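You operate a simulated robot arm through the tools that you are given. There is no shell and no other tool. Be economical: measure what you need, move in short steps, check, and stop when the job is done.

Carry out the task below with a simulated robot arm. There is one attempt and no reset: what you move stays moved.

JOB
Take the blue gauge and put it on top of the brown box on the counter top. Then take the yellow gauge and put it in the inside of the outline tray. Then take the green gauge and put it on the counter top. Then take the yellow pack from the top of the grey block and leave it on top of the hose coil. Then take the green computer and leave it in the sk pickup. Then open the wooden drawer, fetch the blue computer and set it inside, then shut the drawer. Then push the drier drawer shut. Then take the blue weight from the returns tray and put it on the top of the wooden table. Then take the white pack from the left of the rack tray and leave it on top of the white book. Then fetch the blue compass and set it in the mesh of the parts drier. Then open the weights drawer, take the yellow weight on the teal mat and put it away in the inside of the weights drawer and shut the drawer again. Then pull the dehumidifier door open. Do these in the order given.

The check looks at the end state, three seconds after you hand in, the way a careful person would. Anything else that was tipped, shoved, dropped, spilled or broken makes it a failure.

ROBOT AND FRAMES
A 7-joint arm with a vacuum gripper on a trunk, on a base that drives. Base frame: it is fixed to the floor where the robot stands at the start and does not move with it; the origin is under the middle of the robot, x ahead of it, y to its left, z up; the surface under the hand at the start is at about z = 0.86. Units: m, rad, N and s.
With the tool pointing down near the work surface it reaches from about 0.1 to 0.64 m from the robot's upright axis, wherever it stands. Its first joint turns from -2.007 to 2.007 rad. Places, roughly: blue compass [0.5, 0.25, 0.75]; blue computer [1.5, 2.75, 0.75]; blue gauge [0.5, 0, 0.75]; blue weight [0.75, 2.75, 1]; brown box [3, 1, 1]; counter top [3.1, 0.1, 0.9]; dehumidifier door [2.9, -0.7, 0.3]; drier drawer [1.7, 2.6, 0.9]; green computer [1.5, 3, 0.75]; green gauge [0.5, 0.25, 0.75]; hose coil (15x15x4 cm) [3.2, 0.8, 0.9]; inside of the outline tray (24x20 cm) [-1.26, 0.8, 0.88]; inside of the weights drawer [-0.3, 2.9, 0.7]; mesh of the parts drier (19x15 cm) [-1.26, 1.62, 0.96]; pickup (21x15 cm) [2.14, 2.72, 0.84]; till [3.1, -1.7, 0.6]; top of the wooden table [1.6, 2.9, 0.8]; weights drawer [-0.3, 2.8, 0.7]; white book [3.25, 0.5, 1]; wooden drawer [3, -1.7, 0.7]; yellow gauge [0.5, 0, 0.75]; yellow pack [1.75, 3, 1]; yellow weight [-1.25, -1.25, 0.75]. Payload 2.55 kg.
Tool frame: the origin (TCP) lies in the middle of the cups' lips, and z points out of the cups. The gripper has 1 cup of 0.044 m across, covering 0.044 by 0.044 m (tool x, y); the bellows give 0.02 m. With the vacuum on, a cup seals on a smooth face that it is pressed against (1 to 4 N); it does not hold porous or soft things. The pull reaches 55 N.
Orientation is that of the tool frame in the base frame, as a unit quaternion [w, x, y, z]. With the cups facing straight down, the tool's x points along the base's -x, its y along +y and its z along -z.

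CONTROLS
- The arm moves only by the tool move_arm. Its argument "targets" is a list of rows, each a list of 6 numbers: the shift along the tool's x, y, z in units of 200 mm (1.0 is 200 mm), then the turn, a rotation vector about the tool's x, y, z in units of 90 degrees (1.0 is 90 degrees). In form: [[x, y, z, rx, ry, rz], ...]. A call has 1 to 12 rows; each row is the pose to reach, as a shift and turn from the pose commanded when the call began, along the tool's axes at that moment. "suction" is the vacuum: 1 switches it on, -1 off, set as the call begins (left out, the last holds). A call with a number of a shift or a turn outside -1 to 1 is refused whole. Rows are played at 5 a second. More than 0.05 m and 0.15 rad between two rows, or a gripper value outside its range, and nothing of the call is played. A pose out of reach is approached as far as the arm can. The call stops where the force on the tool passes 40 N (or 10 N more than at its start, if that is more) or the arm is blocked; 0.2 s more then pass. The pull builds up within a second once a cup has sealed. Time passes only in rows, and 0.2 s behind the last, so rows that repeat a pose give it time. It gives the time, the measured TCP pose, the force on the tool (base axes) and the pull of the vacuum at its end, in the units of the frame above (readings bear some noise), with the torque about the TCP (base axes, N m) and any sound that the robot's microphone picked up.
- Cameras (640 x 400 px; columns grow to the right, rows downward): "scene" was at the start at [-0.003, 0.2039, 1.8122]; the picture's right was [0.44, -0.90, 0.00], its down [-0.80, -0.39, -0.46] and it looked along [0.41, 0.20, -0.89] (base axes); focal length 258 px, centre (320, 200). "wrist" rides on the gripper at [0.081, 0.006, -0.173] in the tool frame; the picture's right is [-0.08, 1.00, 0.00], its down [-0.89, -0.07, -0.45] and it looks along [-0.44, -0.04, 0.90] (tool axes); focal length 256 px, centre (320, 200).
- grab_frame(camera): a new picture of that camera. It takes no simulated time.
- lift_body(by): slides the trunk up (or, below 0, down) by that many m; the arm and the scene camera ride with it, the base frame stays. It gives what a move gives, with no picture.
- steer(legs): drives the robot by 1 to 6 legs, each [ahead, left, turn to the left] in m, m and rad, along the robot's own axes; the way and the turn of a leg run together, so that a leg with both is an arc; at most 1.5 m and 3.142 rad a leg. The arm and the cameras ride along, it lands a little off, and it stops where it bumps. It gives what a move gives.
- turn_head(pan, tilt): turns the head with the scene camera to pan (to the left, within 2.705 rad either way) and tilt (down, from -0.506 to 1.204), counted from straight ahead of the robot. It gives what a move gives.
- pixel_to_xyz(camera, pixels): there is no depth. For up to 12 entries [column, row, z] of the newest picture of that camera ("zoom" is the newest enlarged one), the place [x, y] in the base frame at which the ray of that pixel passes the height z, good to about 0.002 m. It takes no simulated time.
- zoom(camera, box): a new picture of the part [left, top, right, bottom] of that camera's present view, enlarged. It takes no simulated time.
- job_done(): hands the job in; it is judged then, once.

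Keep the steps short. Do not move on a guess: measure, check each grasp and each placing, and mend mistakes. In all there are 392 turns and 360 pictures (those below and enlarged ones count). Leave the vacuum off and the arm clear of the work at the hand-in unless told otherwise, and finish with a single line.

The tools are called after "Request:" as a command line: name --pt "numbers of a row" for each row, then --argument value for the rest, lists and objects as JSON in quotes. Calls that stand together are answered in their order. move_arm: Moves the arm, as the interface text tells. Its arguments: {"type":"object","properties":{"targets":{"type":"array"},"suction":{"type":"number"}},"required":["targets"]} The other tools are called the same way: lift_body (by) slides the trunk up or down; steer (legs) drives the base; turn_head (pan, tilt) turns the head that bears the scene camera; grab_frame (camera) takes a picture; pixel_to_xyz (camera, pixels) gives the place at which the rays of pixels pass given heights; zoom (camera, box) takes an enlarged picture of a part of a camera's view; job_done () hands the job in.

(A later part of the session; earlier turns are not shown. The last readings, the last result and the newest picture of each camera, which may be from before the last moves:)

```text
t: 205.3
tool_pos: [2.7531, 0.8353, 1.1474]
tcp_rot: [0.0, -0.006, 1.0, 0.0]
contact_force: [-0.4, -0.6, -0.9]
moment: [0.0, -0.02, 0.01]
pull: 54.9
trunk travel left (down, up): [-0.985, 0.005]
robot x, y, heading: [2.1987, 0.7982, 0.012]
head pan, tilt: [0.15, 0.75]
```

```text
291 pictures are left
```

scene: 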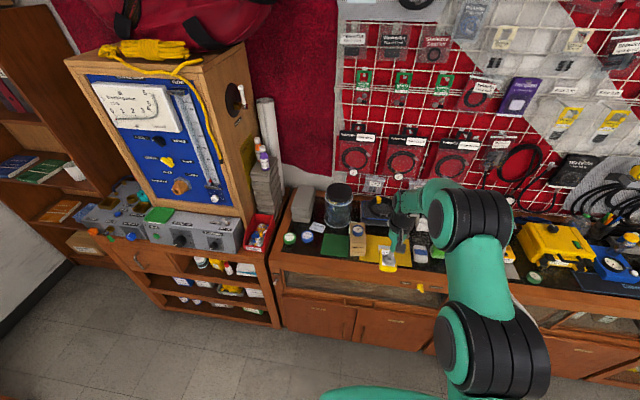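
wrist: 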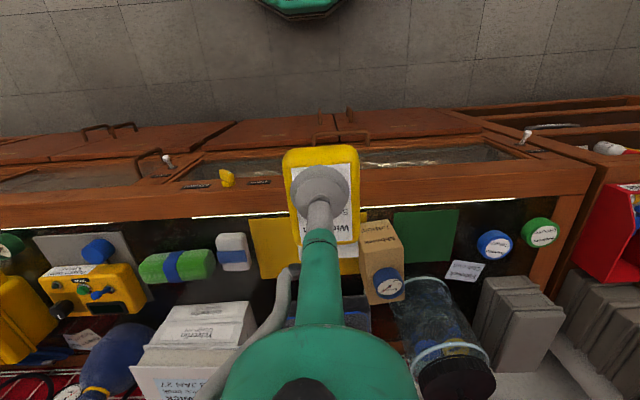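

Coil is hidden by the arm; swing the hand 0.2 left and look again.

Request:
move_arm --pt "0 0.2 0 0 0 0" --pt "0 0.4 0 0 0 0" --pt "0 0.6 0 0 0 0" --pt "0 0.8 0 0 0 0" --pt "0 1.0 0 0 0 0" --pt "0 1.0 0 0 0 0"

Request:
grab_frame --camera "wrist"

Request:
turn_head --pan 0.0 --tilt 0.75

Request:
grab_frame --camera "scene"

```text
t: 206.7
tool_pos: [2.7517, 1.0328, 1.1487]
tcp_rot: [0.0, -0.005, 1.0, -0.002]
contact_force: [0.8, 0.0, -0.7]
moment: [0.0, -0.01, 0.0]
pull: 55.4
trunk travel left (down, up): [-0.985, 0.005]
robot x, y, heading: [2.198, 0.8011, 0.007]
head pan, tilt: [0.15, 0.75]
```

```text
290 pictures are left
```

wrist: 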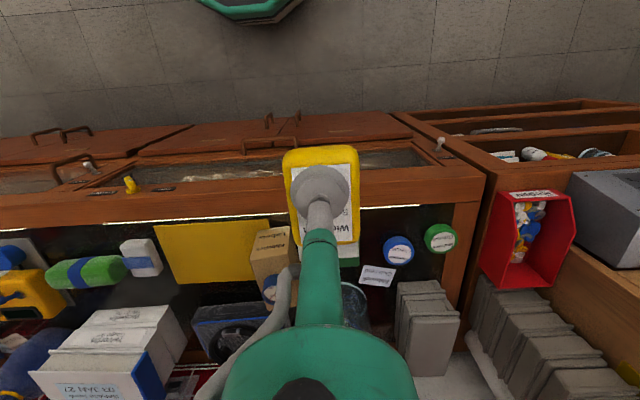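

```text
t: 207.4
tool_pos: [2.7518, 1.0353, 1.1471]
tcp_rot: [0.0, -0.005, 1.0, -0.001]
contact_force: [0.4, 0.3, -0.1]
moment: [-0.01, 0.03, 0.0]
pull: 54.8
trunk travel left (down, up): [-0.985, 0.005]
robot x, y, heading: [2.1997, 0.8006, 0.006]
head pan, tilt: [0.0, 0.75]
```

```text
289 pictures are left
```

scene: 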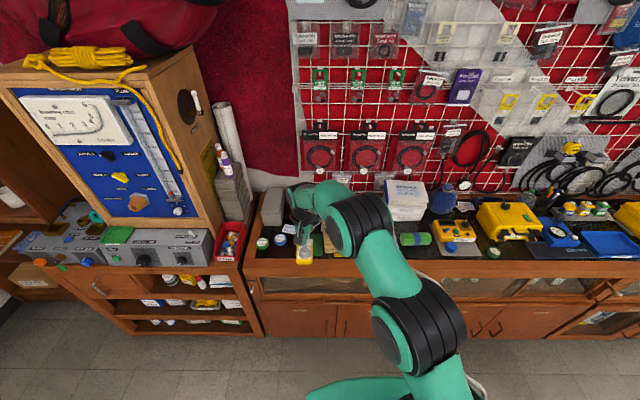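

Request:
steer --legs '[[0.2, 0, 0]]'

Request:
grab_frame --camera "wrist"

Request:
pixel_to_xyz --camera "wrist" --pixels '[[230, 280, 0.9]]'

```text
t: 209.0
tool_pos: [2.9508, 1.0369, 1.1478]
tcp_rot: [-0.001, -0.006, 1.0, -0.001]
contact_force: [0.4, 1.1, -0.2]
moment: [0.01, 0.04, 0.01]
pull: 55.5
trunk travel left (down, up): [-0.985, 0.005]
robot x, y, heading: [2.3985, 0.8009, 0.009]
head pan, tilt: [0.0, 0.75]
```

```text
288 pictures are left
```

wrist: 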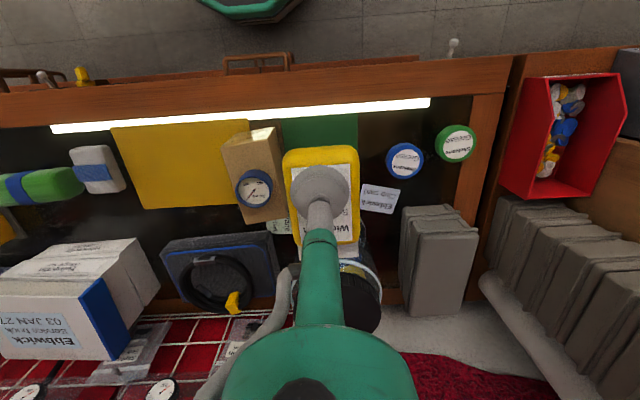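

```text
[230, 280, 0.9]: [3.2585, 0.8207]
```

Request:
zoom --camera "wrist" --box '[140, 210, 300, 330]'

Request:
pixel_to_xyz --camera "wrist" --pixels '[[222, 285, 0.92], [222, 285, 0.95], [222, 285, 0.98], [160, 252, 0.93], [270, 233, 0.93], [160, 255, 0.872], [275, 240, 0.872], [279, 262, 0.93]]'

```text
3.33 times, centred on (220, 270) of wrist
```

zoom: 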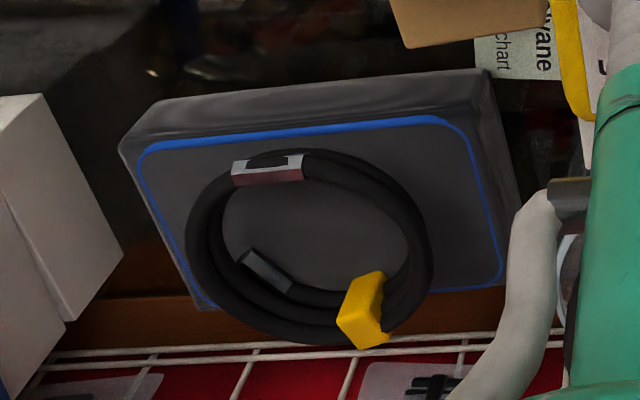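

```text
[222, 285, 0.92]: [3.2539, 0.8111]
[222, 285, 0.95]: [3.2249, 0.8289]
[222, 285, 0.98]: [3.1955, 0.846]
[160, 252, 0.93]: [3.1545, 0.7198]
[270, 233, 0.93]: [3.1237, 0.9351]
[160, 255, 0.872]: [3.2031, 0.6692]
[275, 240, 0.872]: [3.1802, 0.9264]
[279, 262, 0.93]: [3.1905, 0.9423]
```

Request:
pixel_to_xyz --camera "wrist" --pixels '[[270, 231, 0.872], [266.5, 241.5, 0.91], [266.5, 241.5, 0.93], [266.5, 241.5, 0.95], [217, 284, 0.93], [217, 284, 0.94], [217, 284, 0.95], [180, 284, 0.93], [253.5, 280, 0.93], [180, 284, 0.95], [253.5, 280, 0.95]]'

```text
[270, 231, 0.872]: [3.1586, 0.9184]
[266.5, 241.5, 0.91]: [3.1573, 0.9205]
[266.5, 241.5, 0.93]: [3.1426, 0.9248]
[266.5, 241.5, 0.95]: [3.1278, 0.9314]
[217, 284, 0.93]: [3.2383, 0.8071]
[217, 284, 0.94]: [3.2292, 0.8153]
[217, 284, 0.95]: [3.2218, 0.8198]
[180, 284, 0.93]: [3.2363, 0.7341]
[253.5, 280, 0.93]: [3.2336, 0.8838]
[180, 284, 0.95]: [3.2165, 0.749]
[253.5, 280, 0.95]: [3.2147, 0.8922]
```

Coil: centre ≈(3.236, 0.808), tube top ≈0.95, hole wider than the pack, so I'll lay the pack along the tube on its clip-free right-hand (−y) side. Check clearance to the book stack.

Request:
pixel_to_xyz --camera "wrist" --pixels '[[159, 288, 0.92], [159, 288, 0.95], [159, 288, 0.98], [130, 238, 0.95], [130, 238, 0.98], [128, 348, 1.0], [105, 310, 1.0]]'

Request:
zoom --camera "wrist" --box '[0, 210, 240, 360]'

```text
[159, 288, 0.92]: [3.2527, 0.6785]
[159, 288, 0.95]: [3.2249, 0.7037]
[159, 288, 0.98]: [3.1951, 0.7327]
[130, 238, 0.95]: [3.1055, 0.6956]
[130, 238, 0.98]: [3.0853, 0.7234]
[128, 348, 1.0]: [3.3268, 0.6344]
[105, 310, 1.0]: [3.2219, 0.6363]
```

```text
2.67 times, centred on (120, 285) of wrist
```

zoom: 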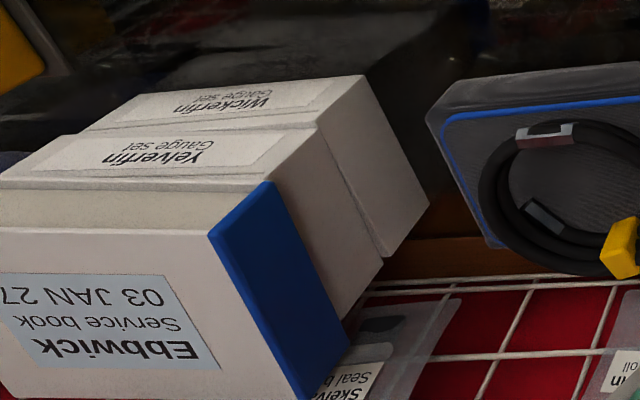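

Request:
pixel_to_xyz --camera "wrist" --pixels '[[245, 20, 0.1], [245, 20, 0.3], [245, 20, 0.5], [257, 55, 0.75], [257, 55, 0.6], [257, 55, 0.85], [240, 95, 0.872]]'

Request:
turn_head --pan -0.1 --tilt 1.2

Request:
grab_frame --camera "scene"

```text
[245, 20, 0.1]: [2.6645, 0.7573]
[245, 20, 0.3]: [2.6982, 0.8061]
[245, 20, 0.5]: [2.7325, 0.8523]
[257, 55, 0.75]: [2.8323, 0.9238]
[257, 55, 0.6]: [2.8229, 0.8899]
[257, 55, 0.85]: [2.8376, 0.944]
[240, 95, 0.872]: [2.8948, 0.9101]
```

```text
t: 209.9
tool_pos: [2.9506, 1.0388, 1.1476]
tcp_rot: [0.0, -0.006, 1.0, -0.001]
contact_force: [-0.2, 0.4, -0.3]
moment: [-0.01, 0.01, 0.01]
pull: 54.7
trunk travel left (down, up): [-0.985, 0.005]
robot x, y, heading: [2.3978, 0.7991, 0.012]
head pan, tilt: [-0.099, 1.201]
```

```text
285 pictures are left
```

scene: 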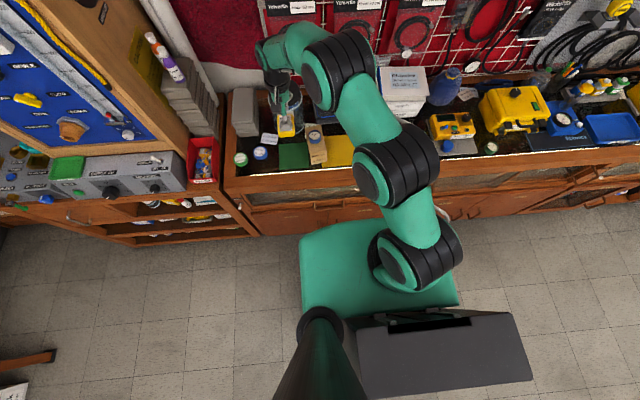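

Request:
pixel_to_xyz --camera "scene" --pixels '[[370, 222, 0.2], [370, 222, 0.4], [370, 222, 0.8], [370, 222, 1.0], [240, 175, 0.872], [400, 160, 0.872], [380, 350, 1.0]]'

```text
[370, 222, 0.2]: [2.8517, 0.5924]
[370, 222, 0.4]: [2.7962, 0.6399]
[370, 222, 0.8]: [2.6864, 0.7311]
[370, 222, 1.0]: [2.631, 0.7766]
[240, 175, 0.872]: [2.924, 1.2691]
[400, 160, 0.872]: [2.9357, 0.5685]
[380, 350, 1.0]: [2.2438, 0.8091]
```

The base front reaches ≈0.35 m ahead (top ≈0.58 high), so I can only go to x≈2.545. I'll use the near-left arc of the coil at 45° (3.199, 0.846), clear of both clips. Swing the hand right, then drive carefully.

Request:
move_arm --pt "0 -0.2 0 0 0 0" --pt "0 -0.4 0 0 0 0" --pt "0 -0.6 0 0 0 0" --pt "0 -0.8 0 0 0 0" --pt "0 -0.93 0 0 0 0" --pt "0 -0.93 0 0 0 -0.09" --pt "0 -0.93 0 0 0 -0.18" --pt "0 -0.93 0 0 0 -0.27" --pt "0 -0.93 0 0 0 -0.36" --pt "0 -0.93 0 0 0 -0.45" --pt "0 -0.93 0 0 0 -0.5" --pt "0 -0.93 0 0 0 -0.5"

Request:
steer --legs '[[0.1, 0.045, -0.01]]'

Request:
grab_frame --camera "wrist"

Request:
grab_frame --camera "scene"

```text
t: 212.5
tool_pos: [2.9531, 0.8512, 1.1478]
tcp_rot: [-0.002, -0.39, 0.921, -0.001]
contact_force: [-0.1, -0.2, 0.0]
moment: [0.01, -0.01, -0.01]
pull: 55.2
trunk travel left (down, up): [-0.985, 0.005]
robot x, y, heading: [2.3981, 0.8006, 0.007]
head pan, tilt: [-0.099, 1.201]
```

```text
t: 213.7
tool_pos: [3.052, 0.891, 1.1475]
tcp_rot: [0.0, -0.383, 0.924, 0.0]
contact_force: [-0.7, -0.1, -0.5]
moment: [0.0, 0.0, 0.02]
pull: 54.7
trunk travel left (down, up): [-0.985, 0.005]
robot x, y, heading: [2.4951, 0.847, -0.002]
head pan, tilt: [-0.099, 1.201]
```

```text
284 pictures are left
```

wrist: 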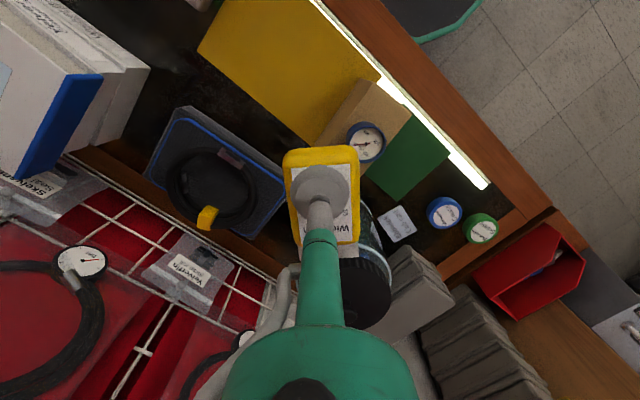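

```text
283 pictures are left
```

scene: 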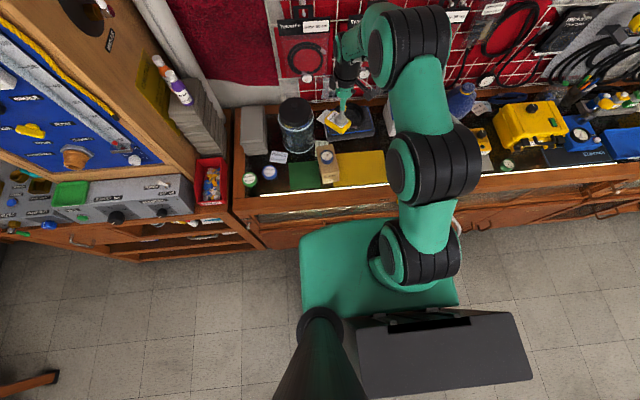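

Request:
zoom --camera "wrist" --box '[130, 100, 290, 240]'

Request:
pixel_to_xyz --camera "wrist" --pixels '[[213, 188, 0.93], [213, 188, 0.95], [168, 188, 0.93], [258, 188, 0.93], [213, 148, 0.93], [213, 228, 0.93]]'

```text
2.86 times, centred on (210, 170) of wrist
```

zoom: 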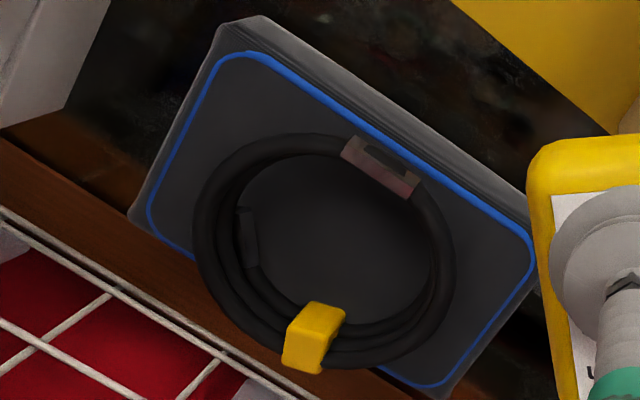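

```text
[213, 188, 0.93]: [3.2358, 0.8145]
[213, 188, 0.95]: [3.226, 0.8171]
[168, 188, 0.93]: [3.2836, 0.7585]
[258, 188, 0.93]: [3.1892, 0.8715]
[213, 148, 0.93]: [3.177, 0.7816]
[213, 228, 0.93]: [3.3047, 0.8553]
```

Coil centre ≈(3.237, 0.814); the picture's right side of the ring is clear of clips, and the pack is parallel to the tube there. Drive 5 cm ahead, then move over (3.203, 0.855) while lowering.

Request:
steer --legs '[[0.05, 0, 0]]'

Request:
move_arm --pt "-0.06 -0.12 0.1 0 0 0" --pt "-0.12 -0.24 0.25 0 0 0" --pt "-0.18 -0.37 0.4 0 0 0" --pt "-0.23 -0.485 0.55 0 0 0" --pt "-0.23 -0.485 0.6 0 0 0" --pt "-0.23 -0.485 0.6 0 0 0"

Request:
grab_frame --camera "wrist"

```text
t: 214.6
tool_pos: [3.073, 0.8906, 1.1453]
tcp_rot: [-0.001, -0.383, 0.924, 0.0]
contact_force: [1.0, -1.5, -0.6]
moment: [0.01, 0.03, 0.02]
pull: 55.3
trunk travel left (down, up): [-0.985, 0.005]
robot x, y, heading: [2.5157, 0.8441, 0.002]
head pan, tilt: [-0.099, 1.201]
stopped in leg 1: the robot was blocked; the commanded pose is now the measured one
```

```text
t: 216.0
tool_pos: [3.1733, 0.8557, 1.0281]
tcp_rot: [0.0, -0.383, 0.924, -0.001]
contact_force: [0.5, -0.6, -0.6]
moment: [-0.02, 0.02, -0.01]
pull: 55.1
trunk travel left (down, up): [-0.985, 0.005]
robot x, y, heading: [2.5171, 0.8447, -0.003]
head pan, tilt: [-0.099, 1.201]
```

```text
281 pictures are left
```

wrist: 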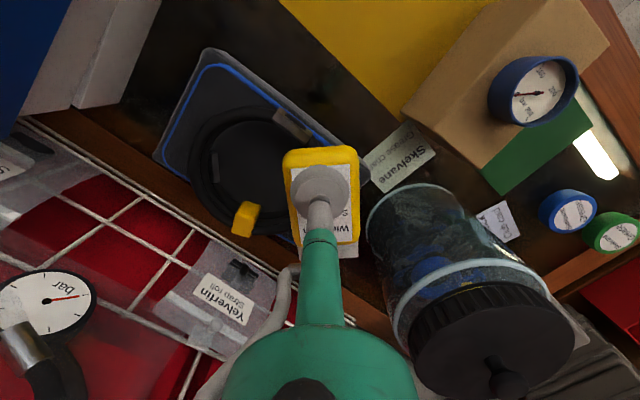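

Blocked at x 2.516, still 3 cm short. The base plate looks narrower on the robot's right; measure the plate edges at z 0.58.

Request:
grab_frame --camera "scene"

Request:
pixel_to_xyz --camera "scene" --pixels '[[302, 245, 0.58], [302, 300, 0.58], [458, 300, 0.58], [455, 270, 0.58], [370, 222, 0.58], [530, 375, 1.0], [510, 312, 1.0]]'

```text
280 pictures are left
```

scene: 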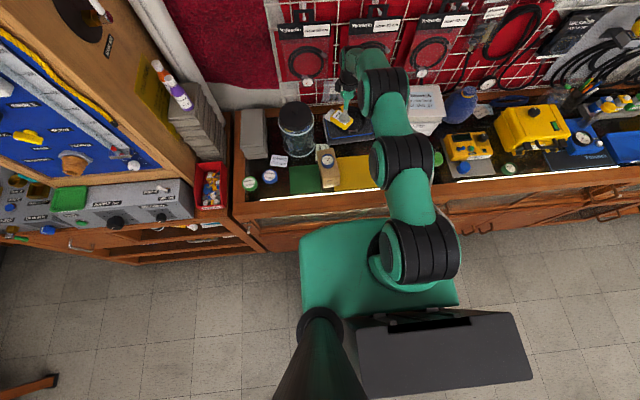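

```text
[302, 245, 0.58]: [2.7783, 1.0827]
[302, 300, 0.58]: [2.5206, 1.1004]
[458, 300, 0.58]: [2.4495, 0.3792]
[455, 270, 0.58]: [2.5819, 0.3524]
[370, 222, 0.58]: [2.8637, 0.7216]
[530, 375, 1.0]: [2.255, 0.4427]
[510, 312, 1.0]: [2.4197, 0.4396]
```

I'll back off 1 cm from the cabinet and tilt the tool ~9° forward to gain the reach; the bellows will let the pack settle flat.

Request:
steer --legs '[[-0.012, 0, 0]]'

Request:
move_arm --pt "0 0 0 0.035 -0.035 0" --pt "0 0 0 0.07 -0.07 0" --pt "-0.05 -0.05 0 0.07 -0.07 0" --pt "-0.1 -0.1 0 0.07 -0.07 0" --pt "-0.145 -0.145 0 0.07 -0.07 0" --pt "-0.145 -0.145 0 0.07 -0.07 0"

Request:
grab_frame --camera "wrist"

```text
t: 216.8
tool_pos: [3.1625, 0.8556, 1.0273]
tcp_rot: [0.0, -0.384, 0.923, -0.001]
contact_force: [0.5, -0.3, -0.8]
moment: [0.02, 0.05, 0.02]
pull: 55.1
trunk travel left (down, up): [-0.985, 0.005]
robot x, y, heading: [2.5035, 0.8452, 0.001]
head pan, tilt: [-0.099, 1.201]
```

```text
t: 218.2
tool_pos: [3.2016, 0.8557, 1.0287]
tcp_rot: [0.073, -0.382, 0.921, -0.031]
contact_force: [-0.2, 0.1, -0.9]
moment: [-0.03, 0.03, 0.01]
pull: 55.2
trunk travel left (down, up): [-0.985, 0.005]
robot x, y, heading: [2.502, 0.8495, -0.002]
head pan, tilt: [-0.099, 1.201]
```

```text
279 pictures are left
```

wrist: 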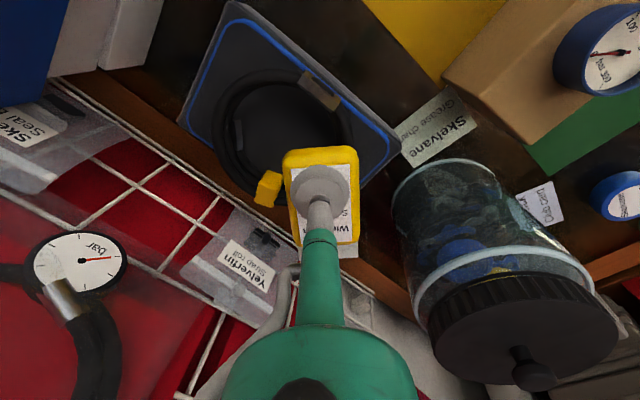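

Request:
pixel_to_xyz --camera "wrist" --pixels '[[280, 137, 0.93], [213, 140, 0.93], [349, 140, 0.93], [280, 72, 0.93]]'

Request:
zoom --camera "wrist" --box '[180, 40, 420, 260]'

```text
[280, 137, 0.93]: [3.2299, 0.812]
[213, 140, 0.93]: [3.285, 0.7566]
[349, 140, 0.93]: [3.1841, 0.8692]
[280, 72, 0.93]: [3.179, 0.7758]
```

```text
1.82 times, centred on (300, 150) of wrist
```

zoom: 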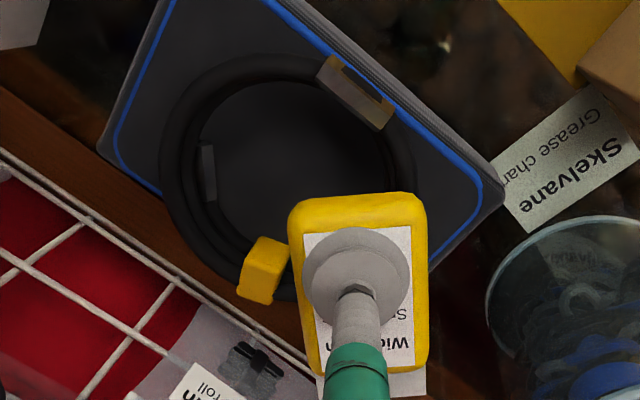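

Pack will land on the tube's free arc; shift 5 mm outward and lower straight down to contact.

Request:
move_arm --pt "0.011 0.036 0.099 0 0 0" --pt "0.022 0.048 0.19 0 0 0" --pt "0.0245 0.05 0.215 0 0 0" --pt "0.026 0.051 0.23 0 0 0" --pt "0.0277 0.053 0.245 0 0 0"

```text
t: 219.3
tool_pos: [3.2011, 0.8594, 0.9858]
tcp_rot: [0.079, -0.382, 0.92, -0.033]
contact_force: [0.2, 5.8, 26.3]
moment: [-0.06, 0.9, -0.18]
pull: 54.5
trunk travel left (down, up): [-0.985, 0.005]
robot x, y, heading: [2.5045, 0.8471, 0.001]
head pan, tilt: [-0.099, 1.201]
```

Request:
grab_frame --camera "wrist"

Request:
zoom --camera "wrist" --box '[200, 60, 440, 260]'

```text
277 pictures are left
```

wrist: 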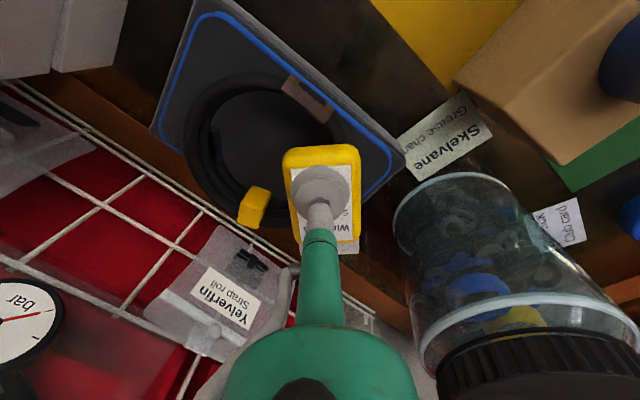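

```text
2.00 times, centred on (320, 160) of wrist
```

zoom: 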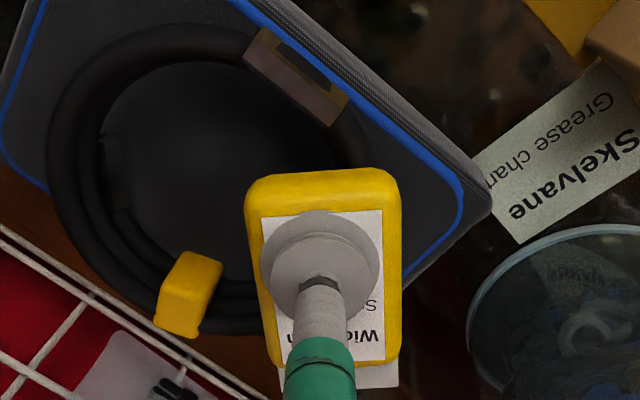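

Pack's centre is ~6 cm from ring centre; bring it 8 mm inward for a better balance: lift 1 cm, shift, lower again.

Request:
move_arm --pt "-0.0055 -0.0056 -0.05 0 0 0" --pt "0.0245 -0.036 -0.05 0 0 0" --pt "0.03 -0.03 -0.02 0 0 0" --pt "0.03 -0.03 -0.005 0 0 0" --pt "0.03 -0.03 0.005 0 0 0"

```text
t: 220.6
tool_pos: [3.1986, 0.8493, 0.9806]
tcp_rot: [0.075, -0.382, 0.921, -0.032]
contact_force: [-4.9, -1.4, 17.3]
moment: [0.0, 0.88, 0.02]
pull: 54.5
trunk travel left (down, up): [-0.985, 0.005]
robot x, y, heading: [2.5074, 0.8479, -0.001]
head pan, tilt: [-0.099, 1.201]
```

Press a touch more so the pack levels in the bellows, then release and lift off along the tool axis.

Request:
move_arm --pt "0.001 0.001 0.01 -0.02 0.02 0" --pt "0.002 0.002 0.02 -0.03 0.03 0" --pt "0.002 0.002 0.02 -0.03 0.03 0"

Request:
grab_frame --camera "wrist"

```text
t: 221.3
tool_pos: [3.1961, 0.8494, 0.9789]
tcp_rot: [0.045, -0.382, 0.923, -0.02]
contact_force: [7.1, -2.8, 16.0]
moment: [0.09, -0.47, -0.13]
pull: 54.7
out of reach, approached as far as the arm can: row 2, 3
trunk travel left (down, up): [-0.985, 0.005]
robot x, y, heading: [2.5092, 0.8463, -0.003]
head pan, tilt: [-0.099, 1.201]
```

```text
275 pictures are left
```

wrist: 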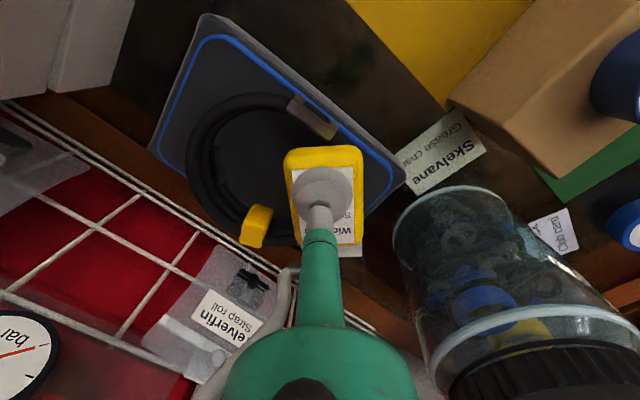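

Nearly level. Release, wait, lift.

Request:
move_arm --pt "0 0 0 0 0 0" --pt "0 0 0 0 0 0" --pt "0 0 0 0 0 0" --pt "0 0 -0.03 0 0 0" --pt "0 0 -0.1 0 0 0" --pt "0 0 -0.25 0 0 0" --pt "0.1 0.1 -0.4 0 0 0" --pt "0.2 0.2 -0.55 0 0 0" --pt "0.3 0.3 -0.7 0 0 0" --pt "0.3 0.3 -0.7 0 0 0" --suction -1

Request:
grab_frame --camera "wrist"

```text
t: 223.6
tool_pos: [3.0949, 0.85, 1.106]
tcp_rot: [0.041, -0.383, 0.923, -0.018]
contact_force: [0.5, -0.1, -0.2]
moment: [-0.03, 0.02, -0.01]
pull: 0.0
trunk travel left (down, up): [-0.985, 0.005]
robot x, y, heading: [2.5053, 0.8462, -0.001]
head pan, tilt: [-0.099, 1.201]
```

```text
274 pictures are left
```

wrist: 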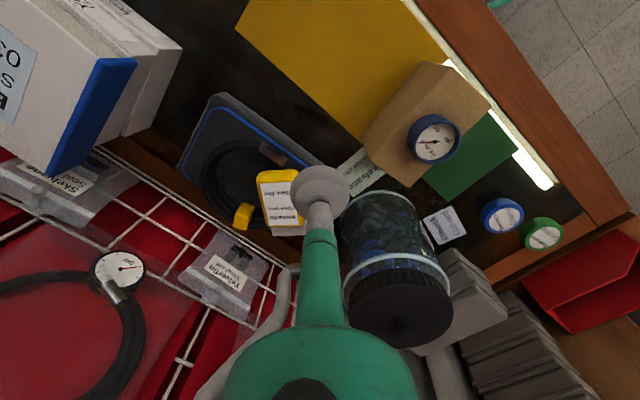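

Request:
zoom --camera "wrist" --box '[180, 90, 340, 250]'

Request:
pixel_to_xyz --camera "wrist" --pixels '[[280, 198, 0.975], [240, 183, 0.93]]'

```text
2.50 times, centred on (260, 170) of wrist
```

zoom: 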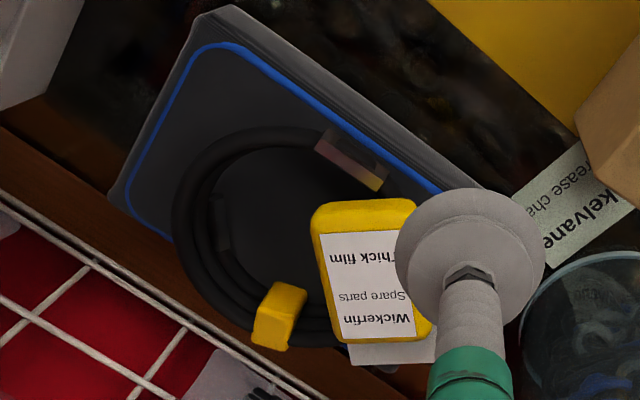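

```text
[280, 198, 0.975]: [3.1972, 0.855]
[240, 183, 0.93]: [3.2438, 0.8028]
```

Pack lies on the coil. Back away, and straighten the tool (untilt, then untwist).

Request:
steer --legs '[[-0.35, 0, 0]]'

Request:
move_arm --pt "0 0 0 -0.04 0.04 0" --pt "0 0 0 -0.04 0.04 0"

Request:
move_arm --pt "0 0 0 0 0 0.09" --pt "0 0 0 0 0 0.18" --pt "0 0 0 0 0 0.27" --pt "0 0 0 0 0 0.36" --pt "0 0 0 0 0 0.45" --pt "0 0 0 0 0 0.5" --pt "0 0 0 0 0 0.5"

Request:
turn_head --pan 0.1 --tilt 0.7

Request:
grab_frame --camera "scene"

```text
t: 225.8
tool_pos: [2.7489, 0.8511, 1.1053]
tcp_rot: [0.041, -0.384, 0.922, -0.018]
contact_force: [0.0, -0.2, 1.1]
moment: [0.05, 0.02, 0.01]
pull: 0.0
trunk travel left (down, up): [-0.985, 0.005]
robot x, y, heading: [2.1615, 0.848, -0.002]
head pan, tilt: [-0.099, 1.201]
```

```text
t: 226.4
tool_pos: [2.7476, 0.8515, 1.1067]
tcp_rot: [0.0, -0.384, 0.924, -0.001]
contact_force: [-0.5, 0.6, 0.9]
moment: [-0.02, 0.01, 0.0]
pull: 0.1
trunk travel left (down, up): [-0.985, 0.005]
robot x, y, heading: [2.1548, 0.848, 0.004]
head pan, tilt: [-0.099, 1.201]
```

```text
t: 228.0
tool_pos: [2.7491, 0.8501, 1.106]
tcp_rot: [0.001, -0.001, 1.0, -0.001]
contact_force: [-1.0, 0.4, -0.3]
moment: [0.01, -0.01, -0.04]
pull: 0.2
trunk travel left (down, up): [-0.985, 0.005]
robot x, y, heading: [2.1557, 0.8498, -0.003]
head pan, tilt: [-0.099, 1.201]
```

```text
t: 228.9
tool_pos: [2.7486, 0.8515, 1.1065]
tcp_rot: [0.0, -0.001, 1.0, -0.002]
contact_force: [0.1, 0.2, 0.5]
moment: [0.0, -0.05, -0.01]
pull: 0.0
trunk travel left (down, up): [-0.985, 0.005]
robot x, y, heading: [2.1572, 0.8438, 0.004]
head pan, tilt: [0.099, 0.7]
```

```text
272 pictures are left
```

scene: 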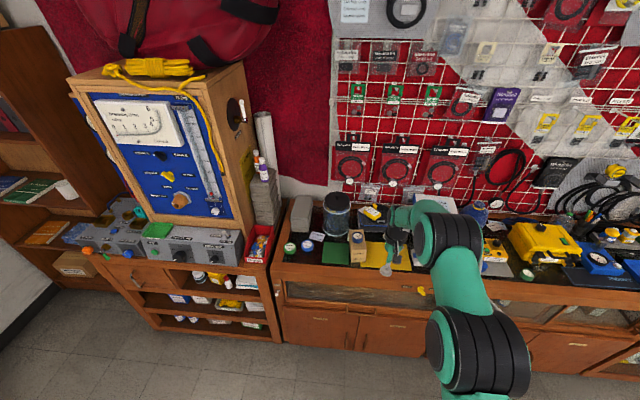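

Pack stable on the coil. Next: green computer. Drive to the wooden table again.

Request:
steer --legs '[[-0.65, 1.0, 0], [0, 0, 1.57], [0.3, 0, 0]]'

Request:
grab_frame --camera "wrist"

```text
t: 240.4
tool_pos: [1.5129, 2.7366, 1.1066]
tcp_rot: [0.001, -0.705, 0.709, 0.0]
contact_force: [0.3, -0.5, -0.1]
moment: [0.02, -0.03, 0.01]
pull: 0.1
trunk travel left (down, up): [-0.985, 0.005]
robot x, y, heading: [1.5095, 2.1462, 1.56]
head pan, tilt: [0.099, 0.7]
```

```text
271 pictures are left
```

wrist: 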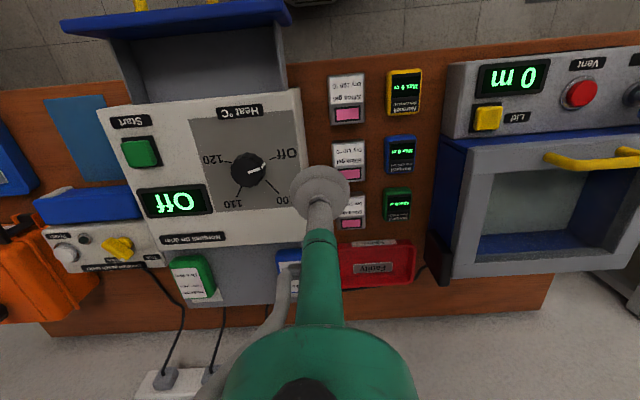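

Request:
zoom --camera "wrist" --box '[340, 60, 460, 240]'

Request:
pixel_to_xyz --camera "wrist" --pixels '[[398, 205, 0.82], [398, 205, 0.84], [398, 205, 0.86], [400, 153, 0.84], [404, 90, 0.84]]'

```text
2.22 times, centred on (400, 150) of wrist
```

zoom: 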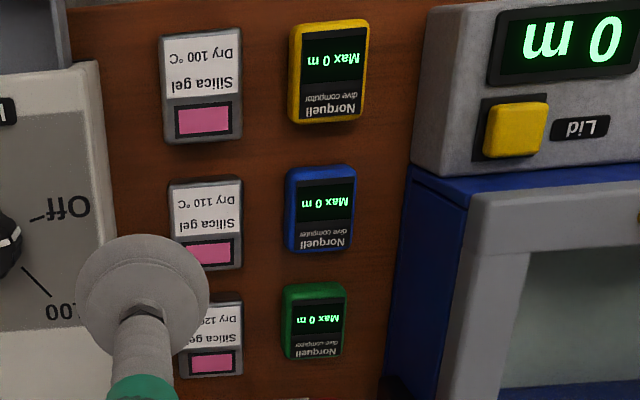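

```text
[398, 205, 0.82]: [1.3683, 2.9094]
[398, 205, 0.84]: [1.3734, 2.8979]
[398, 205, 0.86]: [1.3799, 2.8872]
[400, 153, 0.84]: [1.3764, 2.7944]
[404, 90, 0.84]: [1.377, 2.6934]
```

Green computer ≈(1.373, 2.90), top ≈0.84. Drive 0.14 ahead and 0.1 left, then check.

Request:
steer --legs '[[0.14, 0.12, 0.01]]'

Request:
move_arm --pt "0 0 0.2 0 0 0" --pt "0 0 0.4 0 0 0" --pt "0 0 0.5 0 0 0" --pt "0 0 0.5 0 0 0"

Request:
grab_frame --camera "wrist"

```text
t: 242.0
tool_pos: [1.3866, 2.8763, 1.1064]
tcp_rot: [-0.002, 0.709, -0.705, 0.0]
contact_force: [0.7, -0.3, -0.1]
moment: [-0.02, -0.02, 0.01]
pull: 0.0
trunk travel left (down, up): [-0.985, 0.005]
robot x, y, heading: [1.3948, 2.2863, 1.578]
head pan, tilt: [0.099, 0.7]
```

```text
t: 243.0
tool_pos: [1.3878, 2.8765, 1.0053]
tcp_rot: [-0.002, 0.709, -0.706, 0.0]
contact_force: [-0.3, -0.3, -0.3]
moment: [0.0, 0.0, 0.01]
pull: 0.0
trunk travel left (down, up): [-0.985, 0.005]
robot x, y, heading: [1.3885, 2.286, 1.574]
head pan, tilt: [0.099, 0.7]
```

```text
269 pictures are left
```

wrist: 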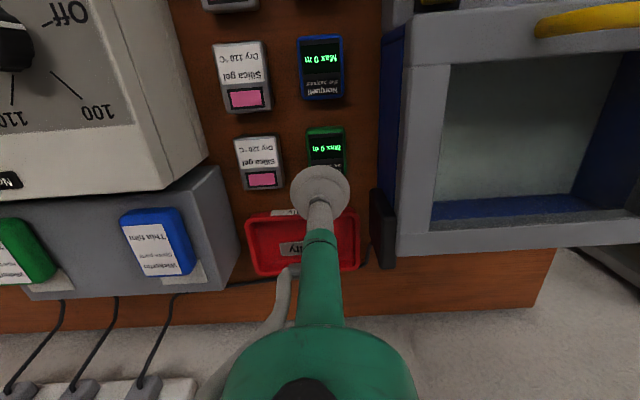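

Request:
pixel_to_xyz --camera "wrist" --pixels '[[327, 154, 0.83], [327, 154, 0.84], [327, 154, 0.85], [346, 150, 0.84], [307, 150, 0.84], [321, 68, 0.84]]'

Request:
zoom --camera "wrist" --box '[250, 20, 410, 220]'

```text
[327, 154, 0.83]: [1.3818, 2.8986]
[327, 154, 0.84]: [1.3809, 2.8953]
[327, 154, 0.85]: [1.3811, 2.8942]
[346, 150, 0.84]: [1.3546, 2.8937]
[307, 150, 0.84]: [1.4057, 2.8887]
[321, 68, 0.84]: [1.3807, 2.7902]
```

```text
2.00 times, centred on (330, 120) of wrist
```

zoom: 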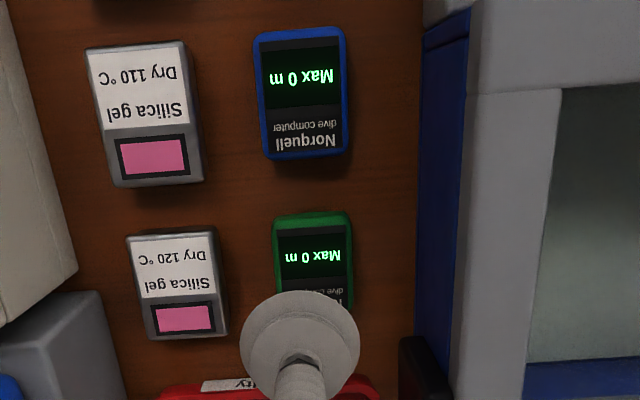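

Move to (1.380, 2.896) and lower with vacuum on.

Request:
move_arm --pt "-0.05 0.02 0.1 0 0 0" --pt "-0.0975 0.04 0.3 0 0 0" --pt "-0.0975 0.04 0.5 0 0 0" --pt "-0.0975 0.04 0.7 0 0 0" --pt "-0.0975 0.04 0.76 0 0 0" --pt "-0.0975 0.04 0.785 0 0 0" --pt "-0.0975 0.04 0.8 0 0 0" --pt "-0.0975 0.04 0.81 0 0 0" --pt "-0.0975 0.04 0.82 0 0 0" --suction 1

```text
t: 244.3
tool_pos: [1.3798, 2.9066, 0.8614]
tcp_rot: [-0.008, 0.709, -0.705, -0.007]
contact_force: [-0.4, -8.7, 23.4]
moment: [-0.39, 0.0, 0.05]
pull: 54.6
trunk travel left (down, up): [-0.985, 0.005]
robot x, y, heading: [1.39, 2.2822, 1.573]
head pan, tilt: [0.099, 0.7]
stopped in row 6: the force on the tool passed its limit at 40 N (the readings are from after the stop); the commanded pose is now the measured one
```

Sealed (54.6 N). Lift and inspect.

Request:
move_arm --pt "0 0 -0.05 0 0 0" --pt "0 0 -0.25 0 0 0" --pt "0 0 -0.5 0 0 0" --pt "0.05 0 -0.7 0 0 0" --pt "0.1 0 -0.9 0 0 0" --pt "0.15 0 -1.0 0 0 0" --pt "0.15 0 -1.0 0 0 0"

Request:
grab_frame --camera "wrist"

```text
t: 245.9
tool_pos: [1.3789, 2.8713, 1.0569]
tcp_rot: [-0.006, 0.709, -0.705, -0.004]
contact_force: [-0.8, -0.1, -0.9]
moment: [-0.02, 0.0, 0.03]
pull: 55.0
trunk travel left (down, up): [-0.985, 0.005]
robot x, y, heading: [1.3905, 2.2871, 1.572]
head pan, tilt: [0.099, 0.7]
```

```text
267 pictures are left
```

wrist: 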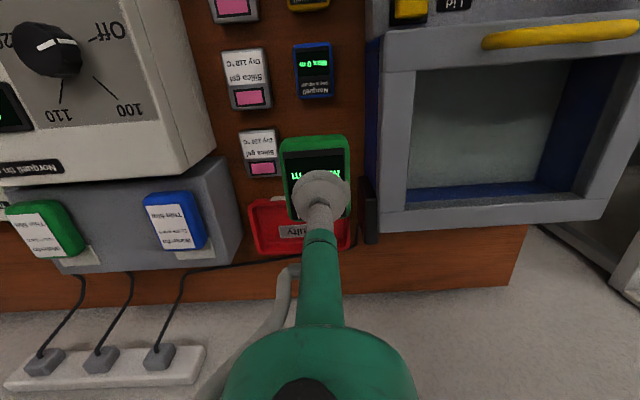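

Held. Back up, slide right toward the pickup tray.

Request:
steer --legs '[[-0.25, 0, 0], [0, -0.53, 0]]'

Request:
turn_head --pan -0.4 --tilt 0.9

Request:
grab_frame --camera "scene"

Request:
grab_frame --camera "wrist"

```text
t: 250.4
tool_pos: [1.9076, 2.6229, 1.0581]
tcp_rot: [-0.006, 0.709, -0.705, -0.005]
contact_force: [-0.7, -0.2, -0.8]
moment: [-0.03, 0.03, 0.0]
pull: 54.5
trunk travel left (down, up): [-0.985, 0.005]
robot x, y, heading: [1.9172, 2.0357, 1.577]
head pan, tilt: [0.099, 0.7]
```

```text
t: 251.4
tool_pos: [1.9062, 2.6223, 1.0583]
tcp_rot: [-0.006, 0.709, -0.705, -0.004]
contact_force: [0.5, 1.1, -0.5]
moment: [-0.02, -0.03, -0.02]
pull: 55.5
trunk travel left (down, up): [-0.985, 0.005]
robot x, y, heading: [1.9215, 2.0348, 1.576]
head pan, tilt: [-0.4, 0.901]
```

```text
266 pictures are left
```

scene: 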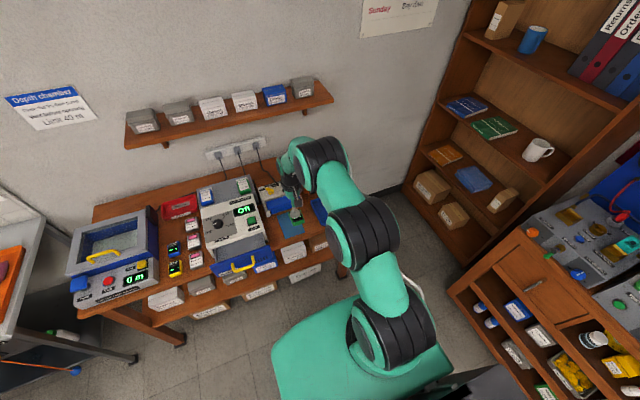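

```text
265 pictures are left
```

wrist: 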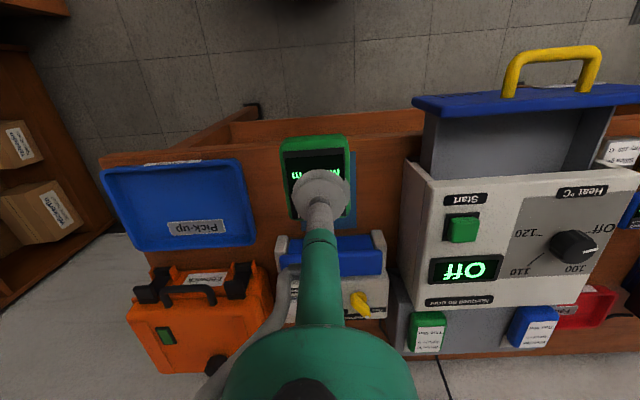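

Request:
pixel_to_xyz --camera "wrist" --pixels '[[102, 170, 0.86], [243, 158, 0.86], [255, 243, 0.86], [143, 250, 0.86], [180, 200, 0.84], [185, 200, 0.86]]'

Request:
zoom --camera "wrist" --box '[80, 120, 320, 280]'

```text
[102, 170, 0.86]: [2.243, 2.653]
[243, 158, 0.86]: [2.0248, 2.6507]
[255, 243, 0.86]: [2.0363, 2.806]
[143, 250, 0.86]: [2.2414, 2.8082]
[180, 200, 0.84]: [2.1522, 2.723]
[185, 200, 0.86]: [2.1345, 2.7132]
```

```text
2.50 times, centred on (200, 200) of wrist
```

zoom: 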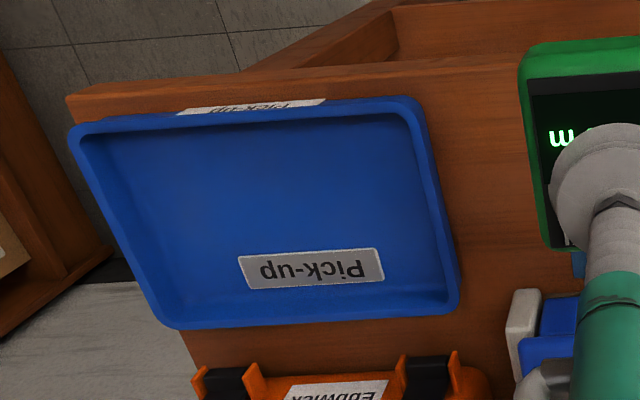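

Tray centre ≈(2.138, 2.728). Drive 0.15 ahead and swing the hand right.

Request:
steer --legs '[[0.15, 0, 0]]'

Request:
move_arm --pt "0.03 -0.2 0 0 0 0" --pt "0.06 -0.4 0 0 0 0" --pt "0.1 -0.6 0 0 0 0" --pt "0.13 -0.8 0 0 0 0" --pt "0.165 -1.0 0 0 0 0" --pt "0.165 -1.0 0 0 0 0"

Request:
move_arm --pt "0 -0.15 0.1 0.004 -0.004 0" --pt "0 -0.15 0.3 0 0 0" --pt "0 -0.15 0.5 0 0 0" --pt "0 -0.15 0.6 0 0 0" --pt "0 -0.15 0.6 0 0 0"

Request:
grab_frame --camera "wrist"

```text
t: 252.7
tool_pos: [1.9057, 2.7716, 1.0578]
tcp_rot: [-0.006, 0.709, -0.706, -0.005]
contact_force: [0.4, 0.3, -1.8]
moment: [-0.03, 0.02, 0.01]
pull: 55.0
trunk travel left (down, up): [-0.985, 0.005]
robot x, y, heading: [1.9174, 2.1849, 1.573]
head pan, tilt: [-0.4, 0.901]
```

```text
t: 254.1
tool_pos: [2.1045, 2.7395, 1.0564]
tcp_rot: [-0.007, 0.709, -0.705, -0.006]
contact_force: [-0.4, -0.1, -0.5]
moment: [0.02, -0.03, 0.0]
pull: 54.5
trunk travel left (down, up): [-0.985, 0.005]
robot x, y, heading: [1.9207, 2.1846, 1.577]
head pan, tilt: [-0.4, 0.901]
```

```text
t: 255.3
tool_pos: [2.1354, 2.7429, 0.9363]
tcp_rot: [-0.007, 0.709, -0.705, -0.006]
contact_force: [-0.5, 0.1, -1.7]
moment: [0.02, 0.01, 0.02]
pull: 54.7
trunk travel left (down, up): [-0.985, 0.005]
robot x, y, heading: [1.9181, 2.1881, 1.577]
head pan, tilt: [-0.4, 0.901]
```

```text
263 pictures are left
```

wrist: 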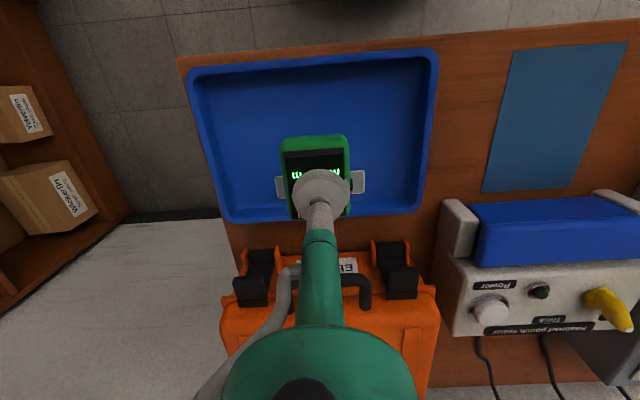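

Centred over the tray. Lower gently.

Request:
move_arm --pt "0 0 0.15 0 0 0" --pt "0 0 0.25 0 0 0" --pt "0 0 0.28 0 0 0" --pt "0 0 0.3 0 0 0" --pt "0 0 0.315 0 0 0" --pt "0 0 0.33 0 0 0"

```text
t: 256.7
tool_pos: [2.1364, 2.7431, 0.8712]
tcp_rot: [-0.006, 0.709, -0.705, -0.005]
contact_force: [0.4, -0.1, -1.3]
moment: [-0.03, -0.02, -0.02]
pull: 55.1
trunk travel left (down, up): [-0.985, 0.005]
robot x, y, heading: [1.9161, 2.1851, 1.578]
head pan, tilt: [-0.4, 0.901]
```

Request:
move_arm --pt "0 0 0.01 0 0 0" --pt "0 0 0.02 0 0 0" --pt "0 0 0.03 0 0 0" --pt "0 0 0.04 0 0 0" --pt "0 0 0.05 0 0 0"

```text
t: 257.9
tool_pos: [2.1363, 2.7446, 0.8669]
tcp_rot: [-0.011, 0.709, -0.705, -0.007]
contact_force: [-2.5, -3.7, 34.6]
moment: [-0.48, 0.17, -0.03]
pull: 54.7
trunk travel left (down, up): [-0.985, 0.005]
robot x, y, heading: [1.9189, 2.1856, 1.576]
head pan, tilt: [-0.4, 0.901]
```

Contact. Ease, release, retreat up.

Request:
move_arm --pt "0 0 -0.015 0 0 0" --pt "0 0 -0.015 0 0 0" --pt "0 0 -0.015 0 0 0" --pt "0 0 -0.05 0 0 0" --pt "0 0 -0.25 0 0 0" --pt "0 0 -0.5 0 0 0" --pt "0 0 -0.75 0 0 0" --pt "0 0.2 -0.85 0 0 0" --pt "0 0.4 -0.95 0 0 0" --pt "0 0.6 -0.95 0 0 0" --pt "0 0.8 -0.95 0 0 0" --pt "0 0.8 -0.95 0 0 0" --suction -1

Request:
grab_frame --camera "wrist"

```text
t: 260.5
tool_pos: [1.9762, 2.7391, 1.051]
tcp_rot: [-0.006, 0.709, -0.705, -0.006]
contact_force: [-0.5, -0.3, -0.4]
moment: [0.02, 0.03, -0.05]
pull: 0.0
trunk travel left (down, up): [-0.985, 0.005]
robot x, y, heading: [1.9224, 2.1837, 1.571]
head pan, tilt: [-0.4, 0.901]
```

```text
262 pictures are left
```

wrist: 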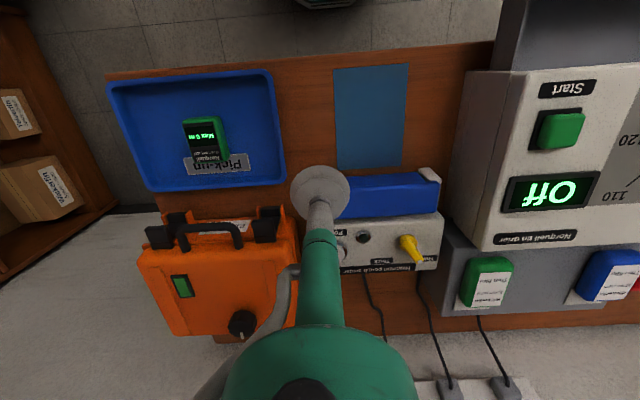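

Green computer is in the pickup tray. Next the wooden drawer: drive to the right end of the counter.

Request:
steer --legs '[[-0.5, 0, 0], [0, 0, -1.57], [0, -1.5, 0], [0, -1.5, 0], [0, -0.35, 0]]'

Request:
turn_head --pan 0 --tilt 0.8

Request:
grab_frame --camera "scene"

Request:
grab_frame --camera "wrist"

```text
t: 283.4
tool_pos: [2.3873, -1.7722, 1.0518]
tcp_rot: [0.008, 0.014, 1.0, -0.001]
contact_force: [0.0, 0.5, 0.2]
moment: [0.0, -0.01, -0.03]
pull: 0.1
trunk travel left (down, up): [-0.985, 0.005]
robot x, y, heading: [1.8365, -1.6958, -0.026]
head pan, tilt: [-0.4, 0.901]
```

```text
t: 284.3
tool_pos: [2.3872, -1.7722, 1.0519]
tcp_rot: [0.008, 0.014, 1.0, -0.001]
contact_force: [1.5, 0.1, -1.2]
moment: [0.03, -0.02, 0.0]
pull: 0.0
trunk travel left (down, up): [-0.985, 0.005]
robot x, y, heading: [1.8338, -1.6952, -0.029]
head pan, tilt: [0.0, 0.799]
```

```text
261 pictures are left
```

scene: 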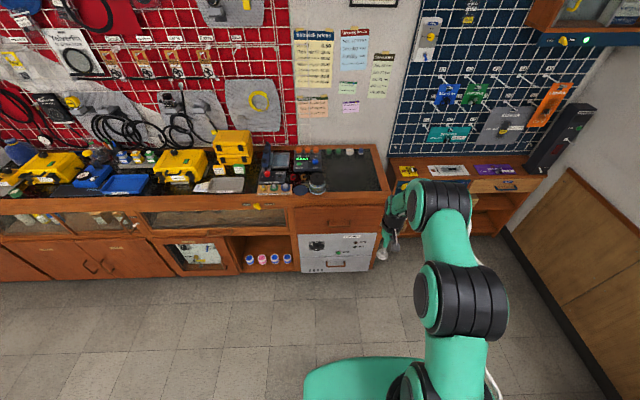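

```text
260 pictures are left
```

wrist: 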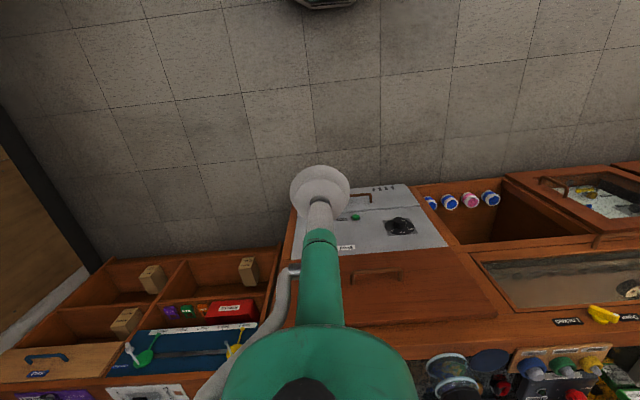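

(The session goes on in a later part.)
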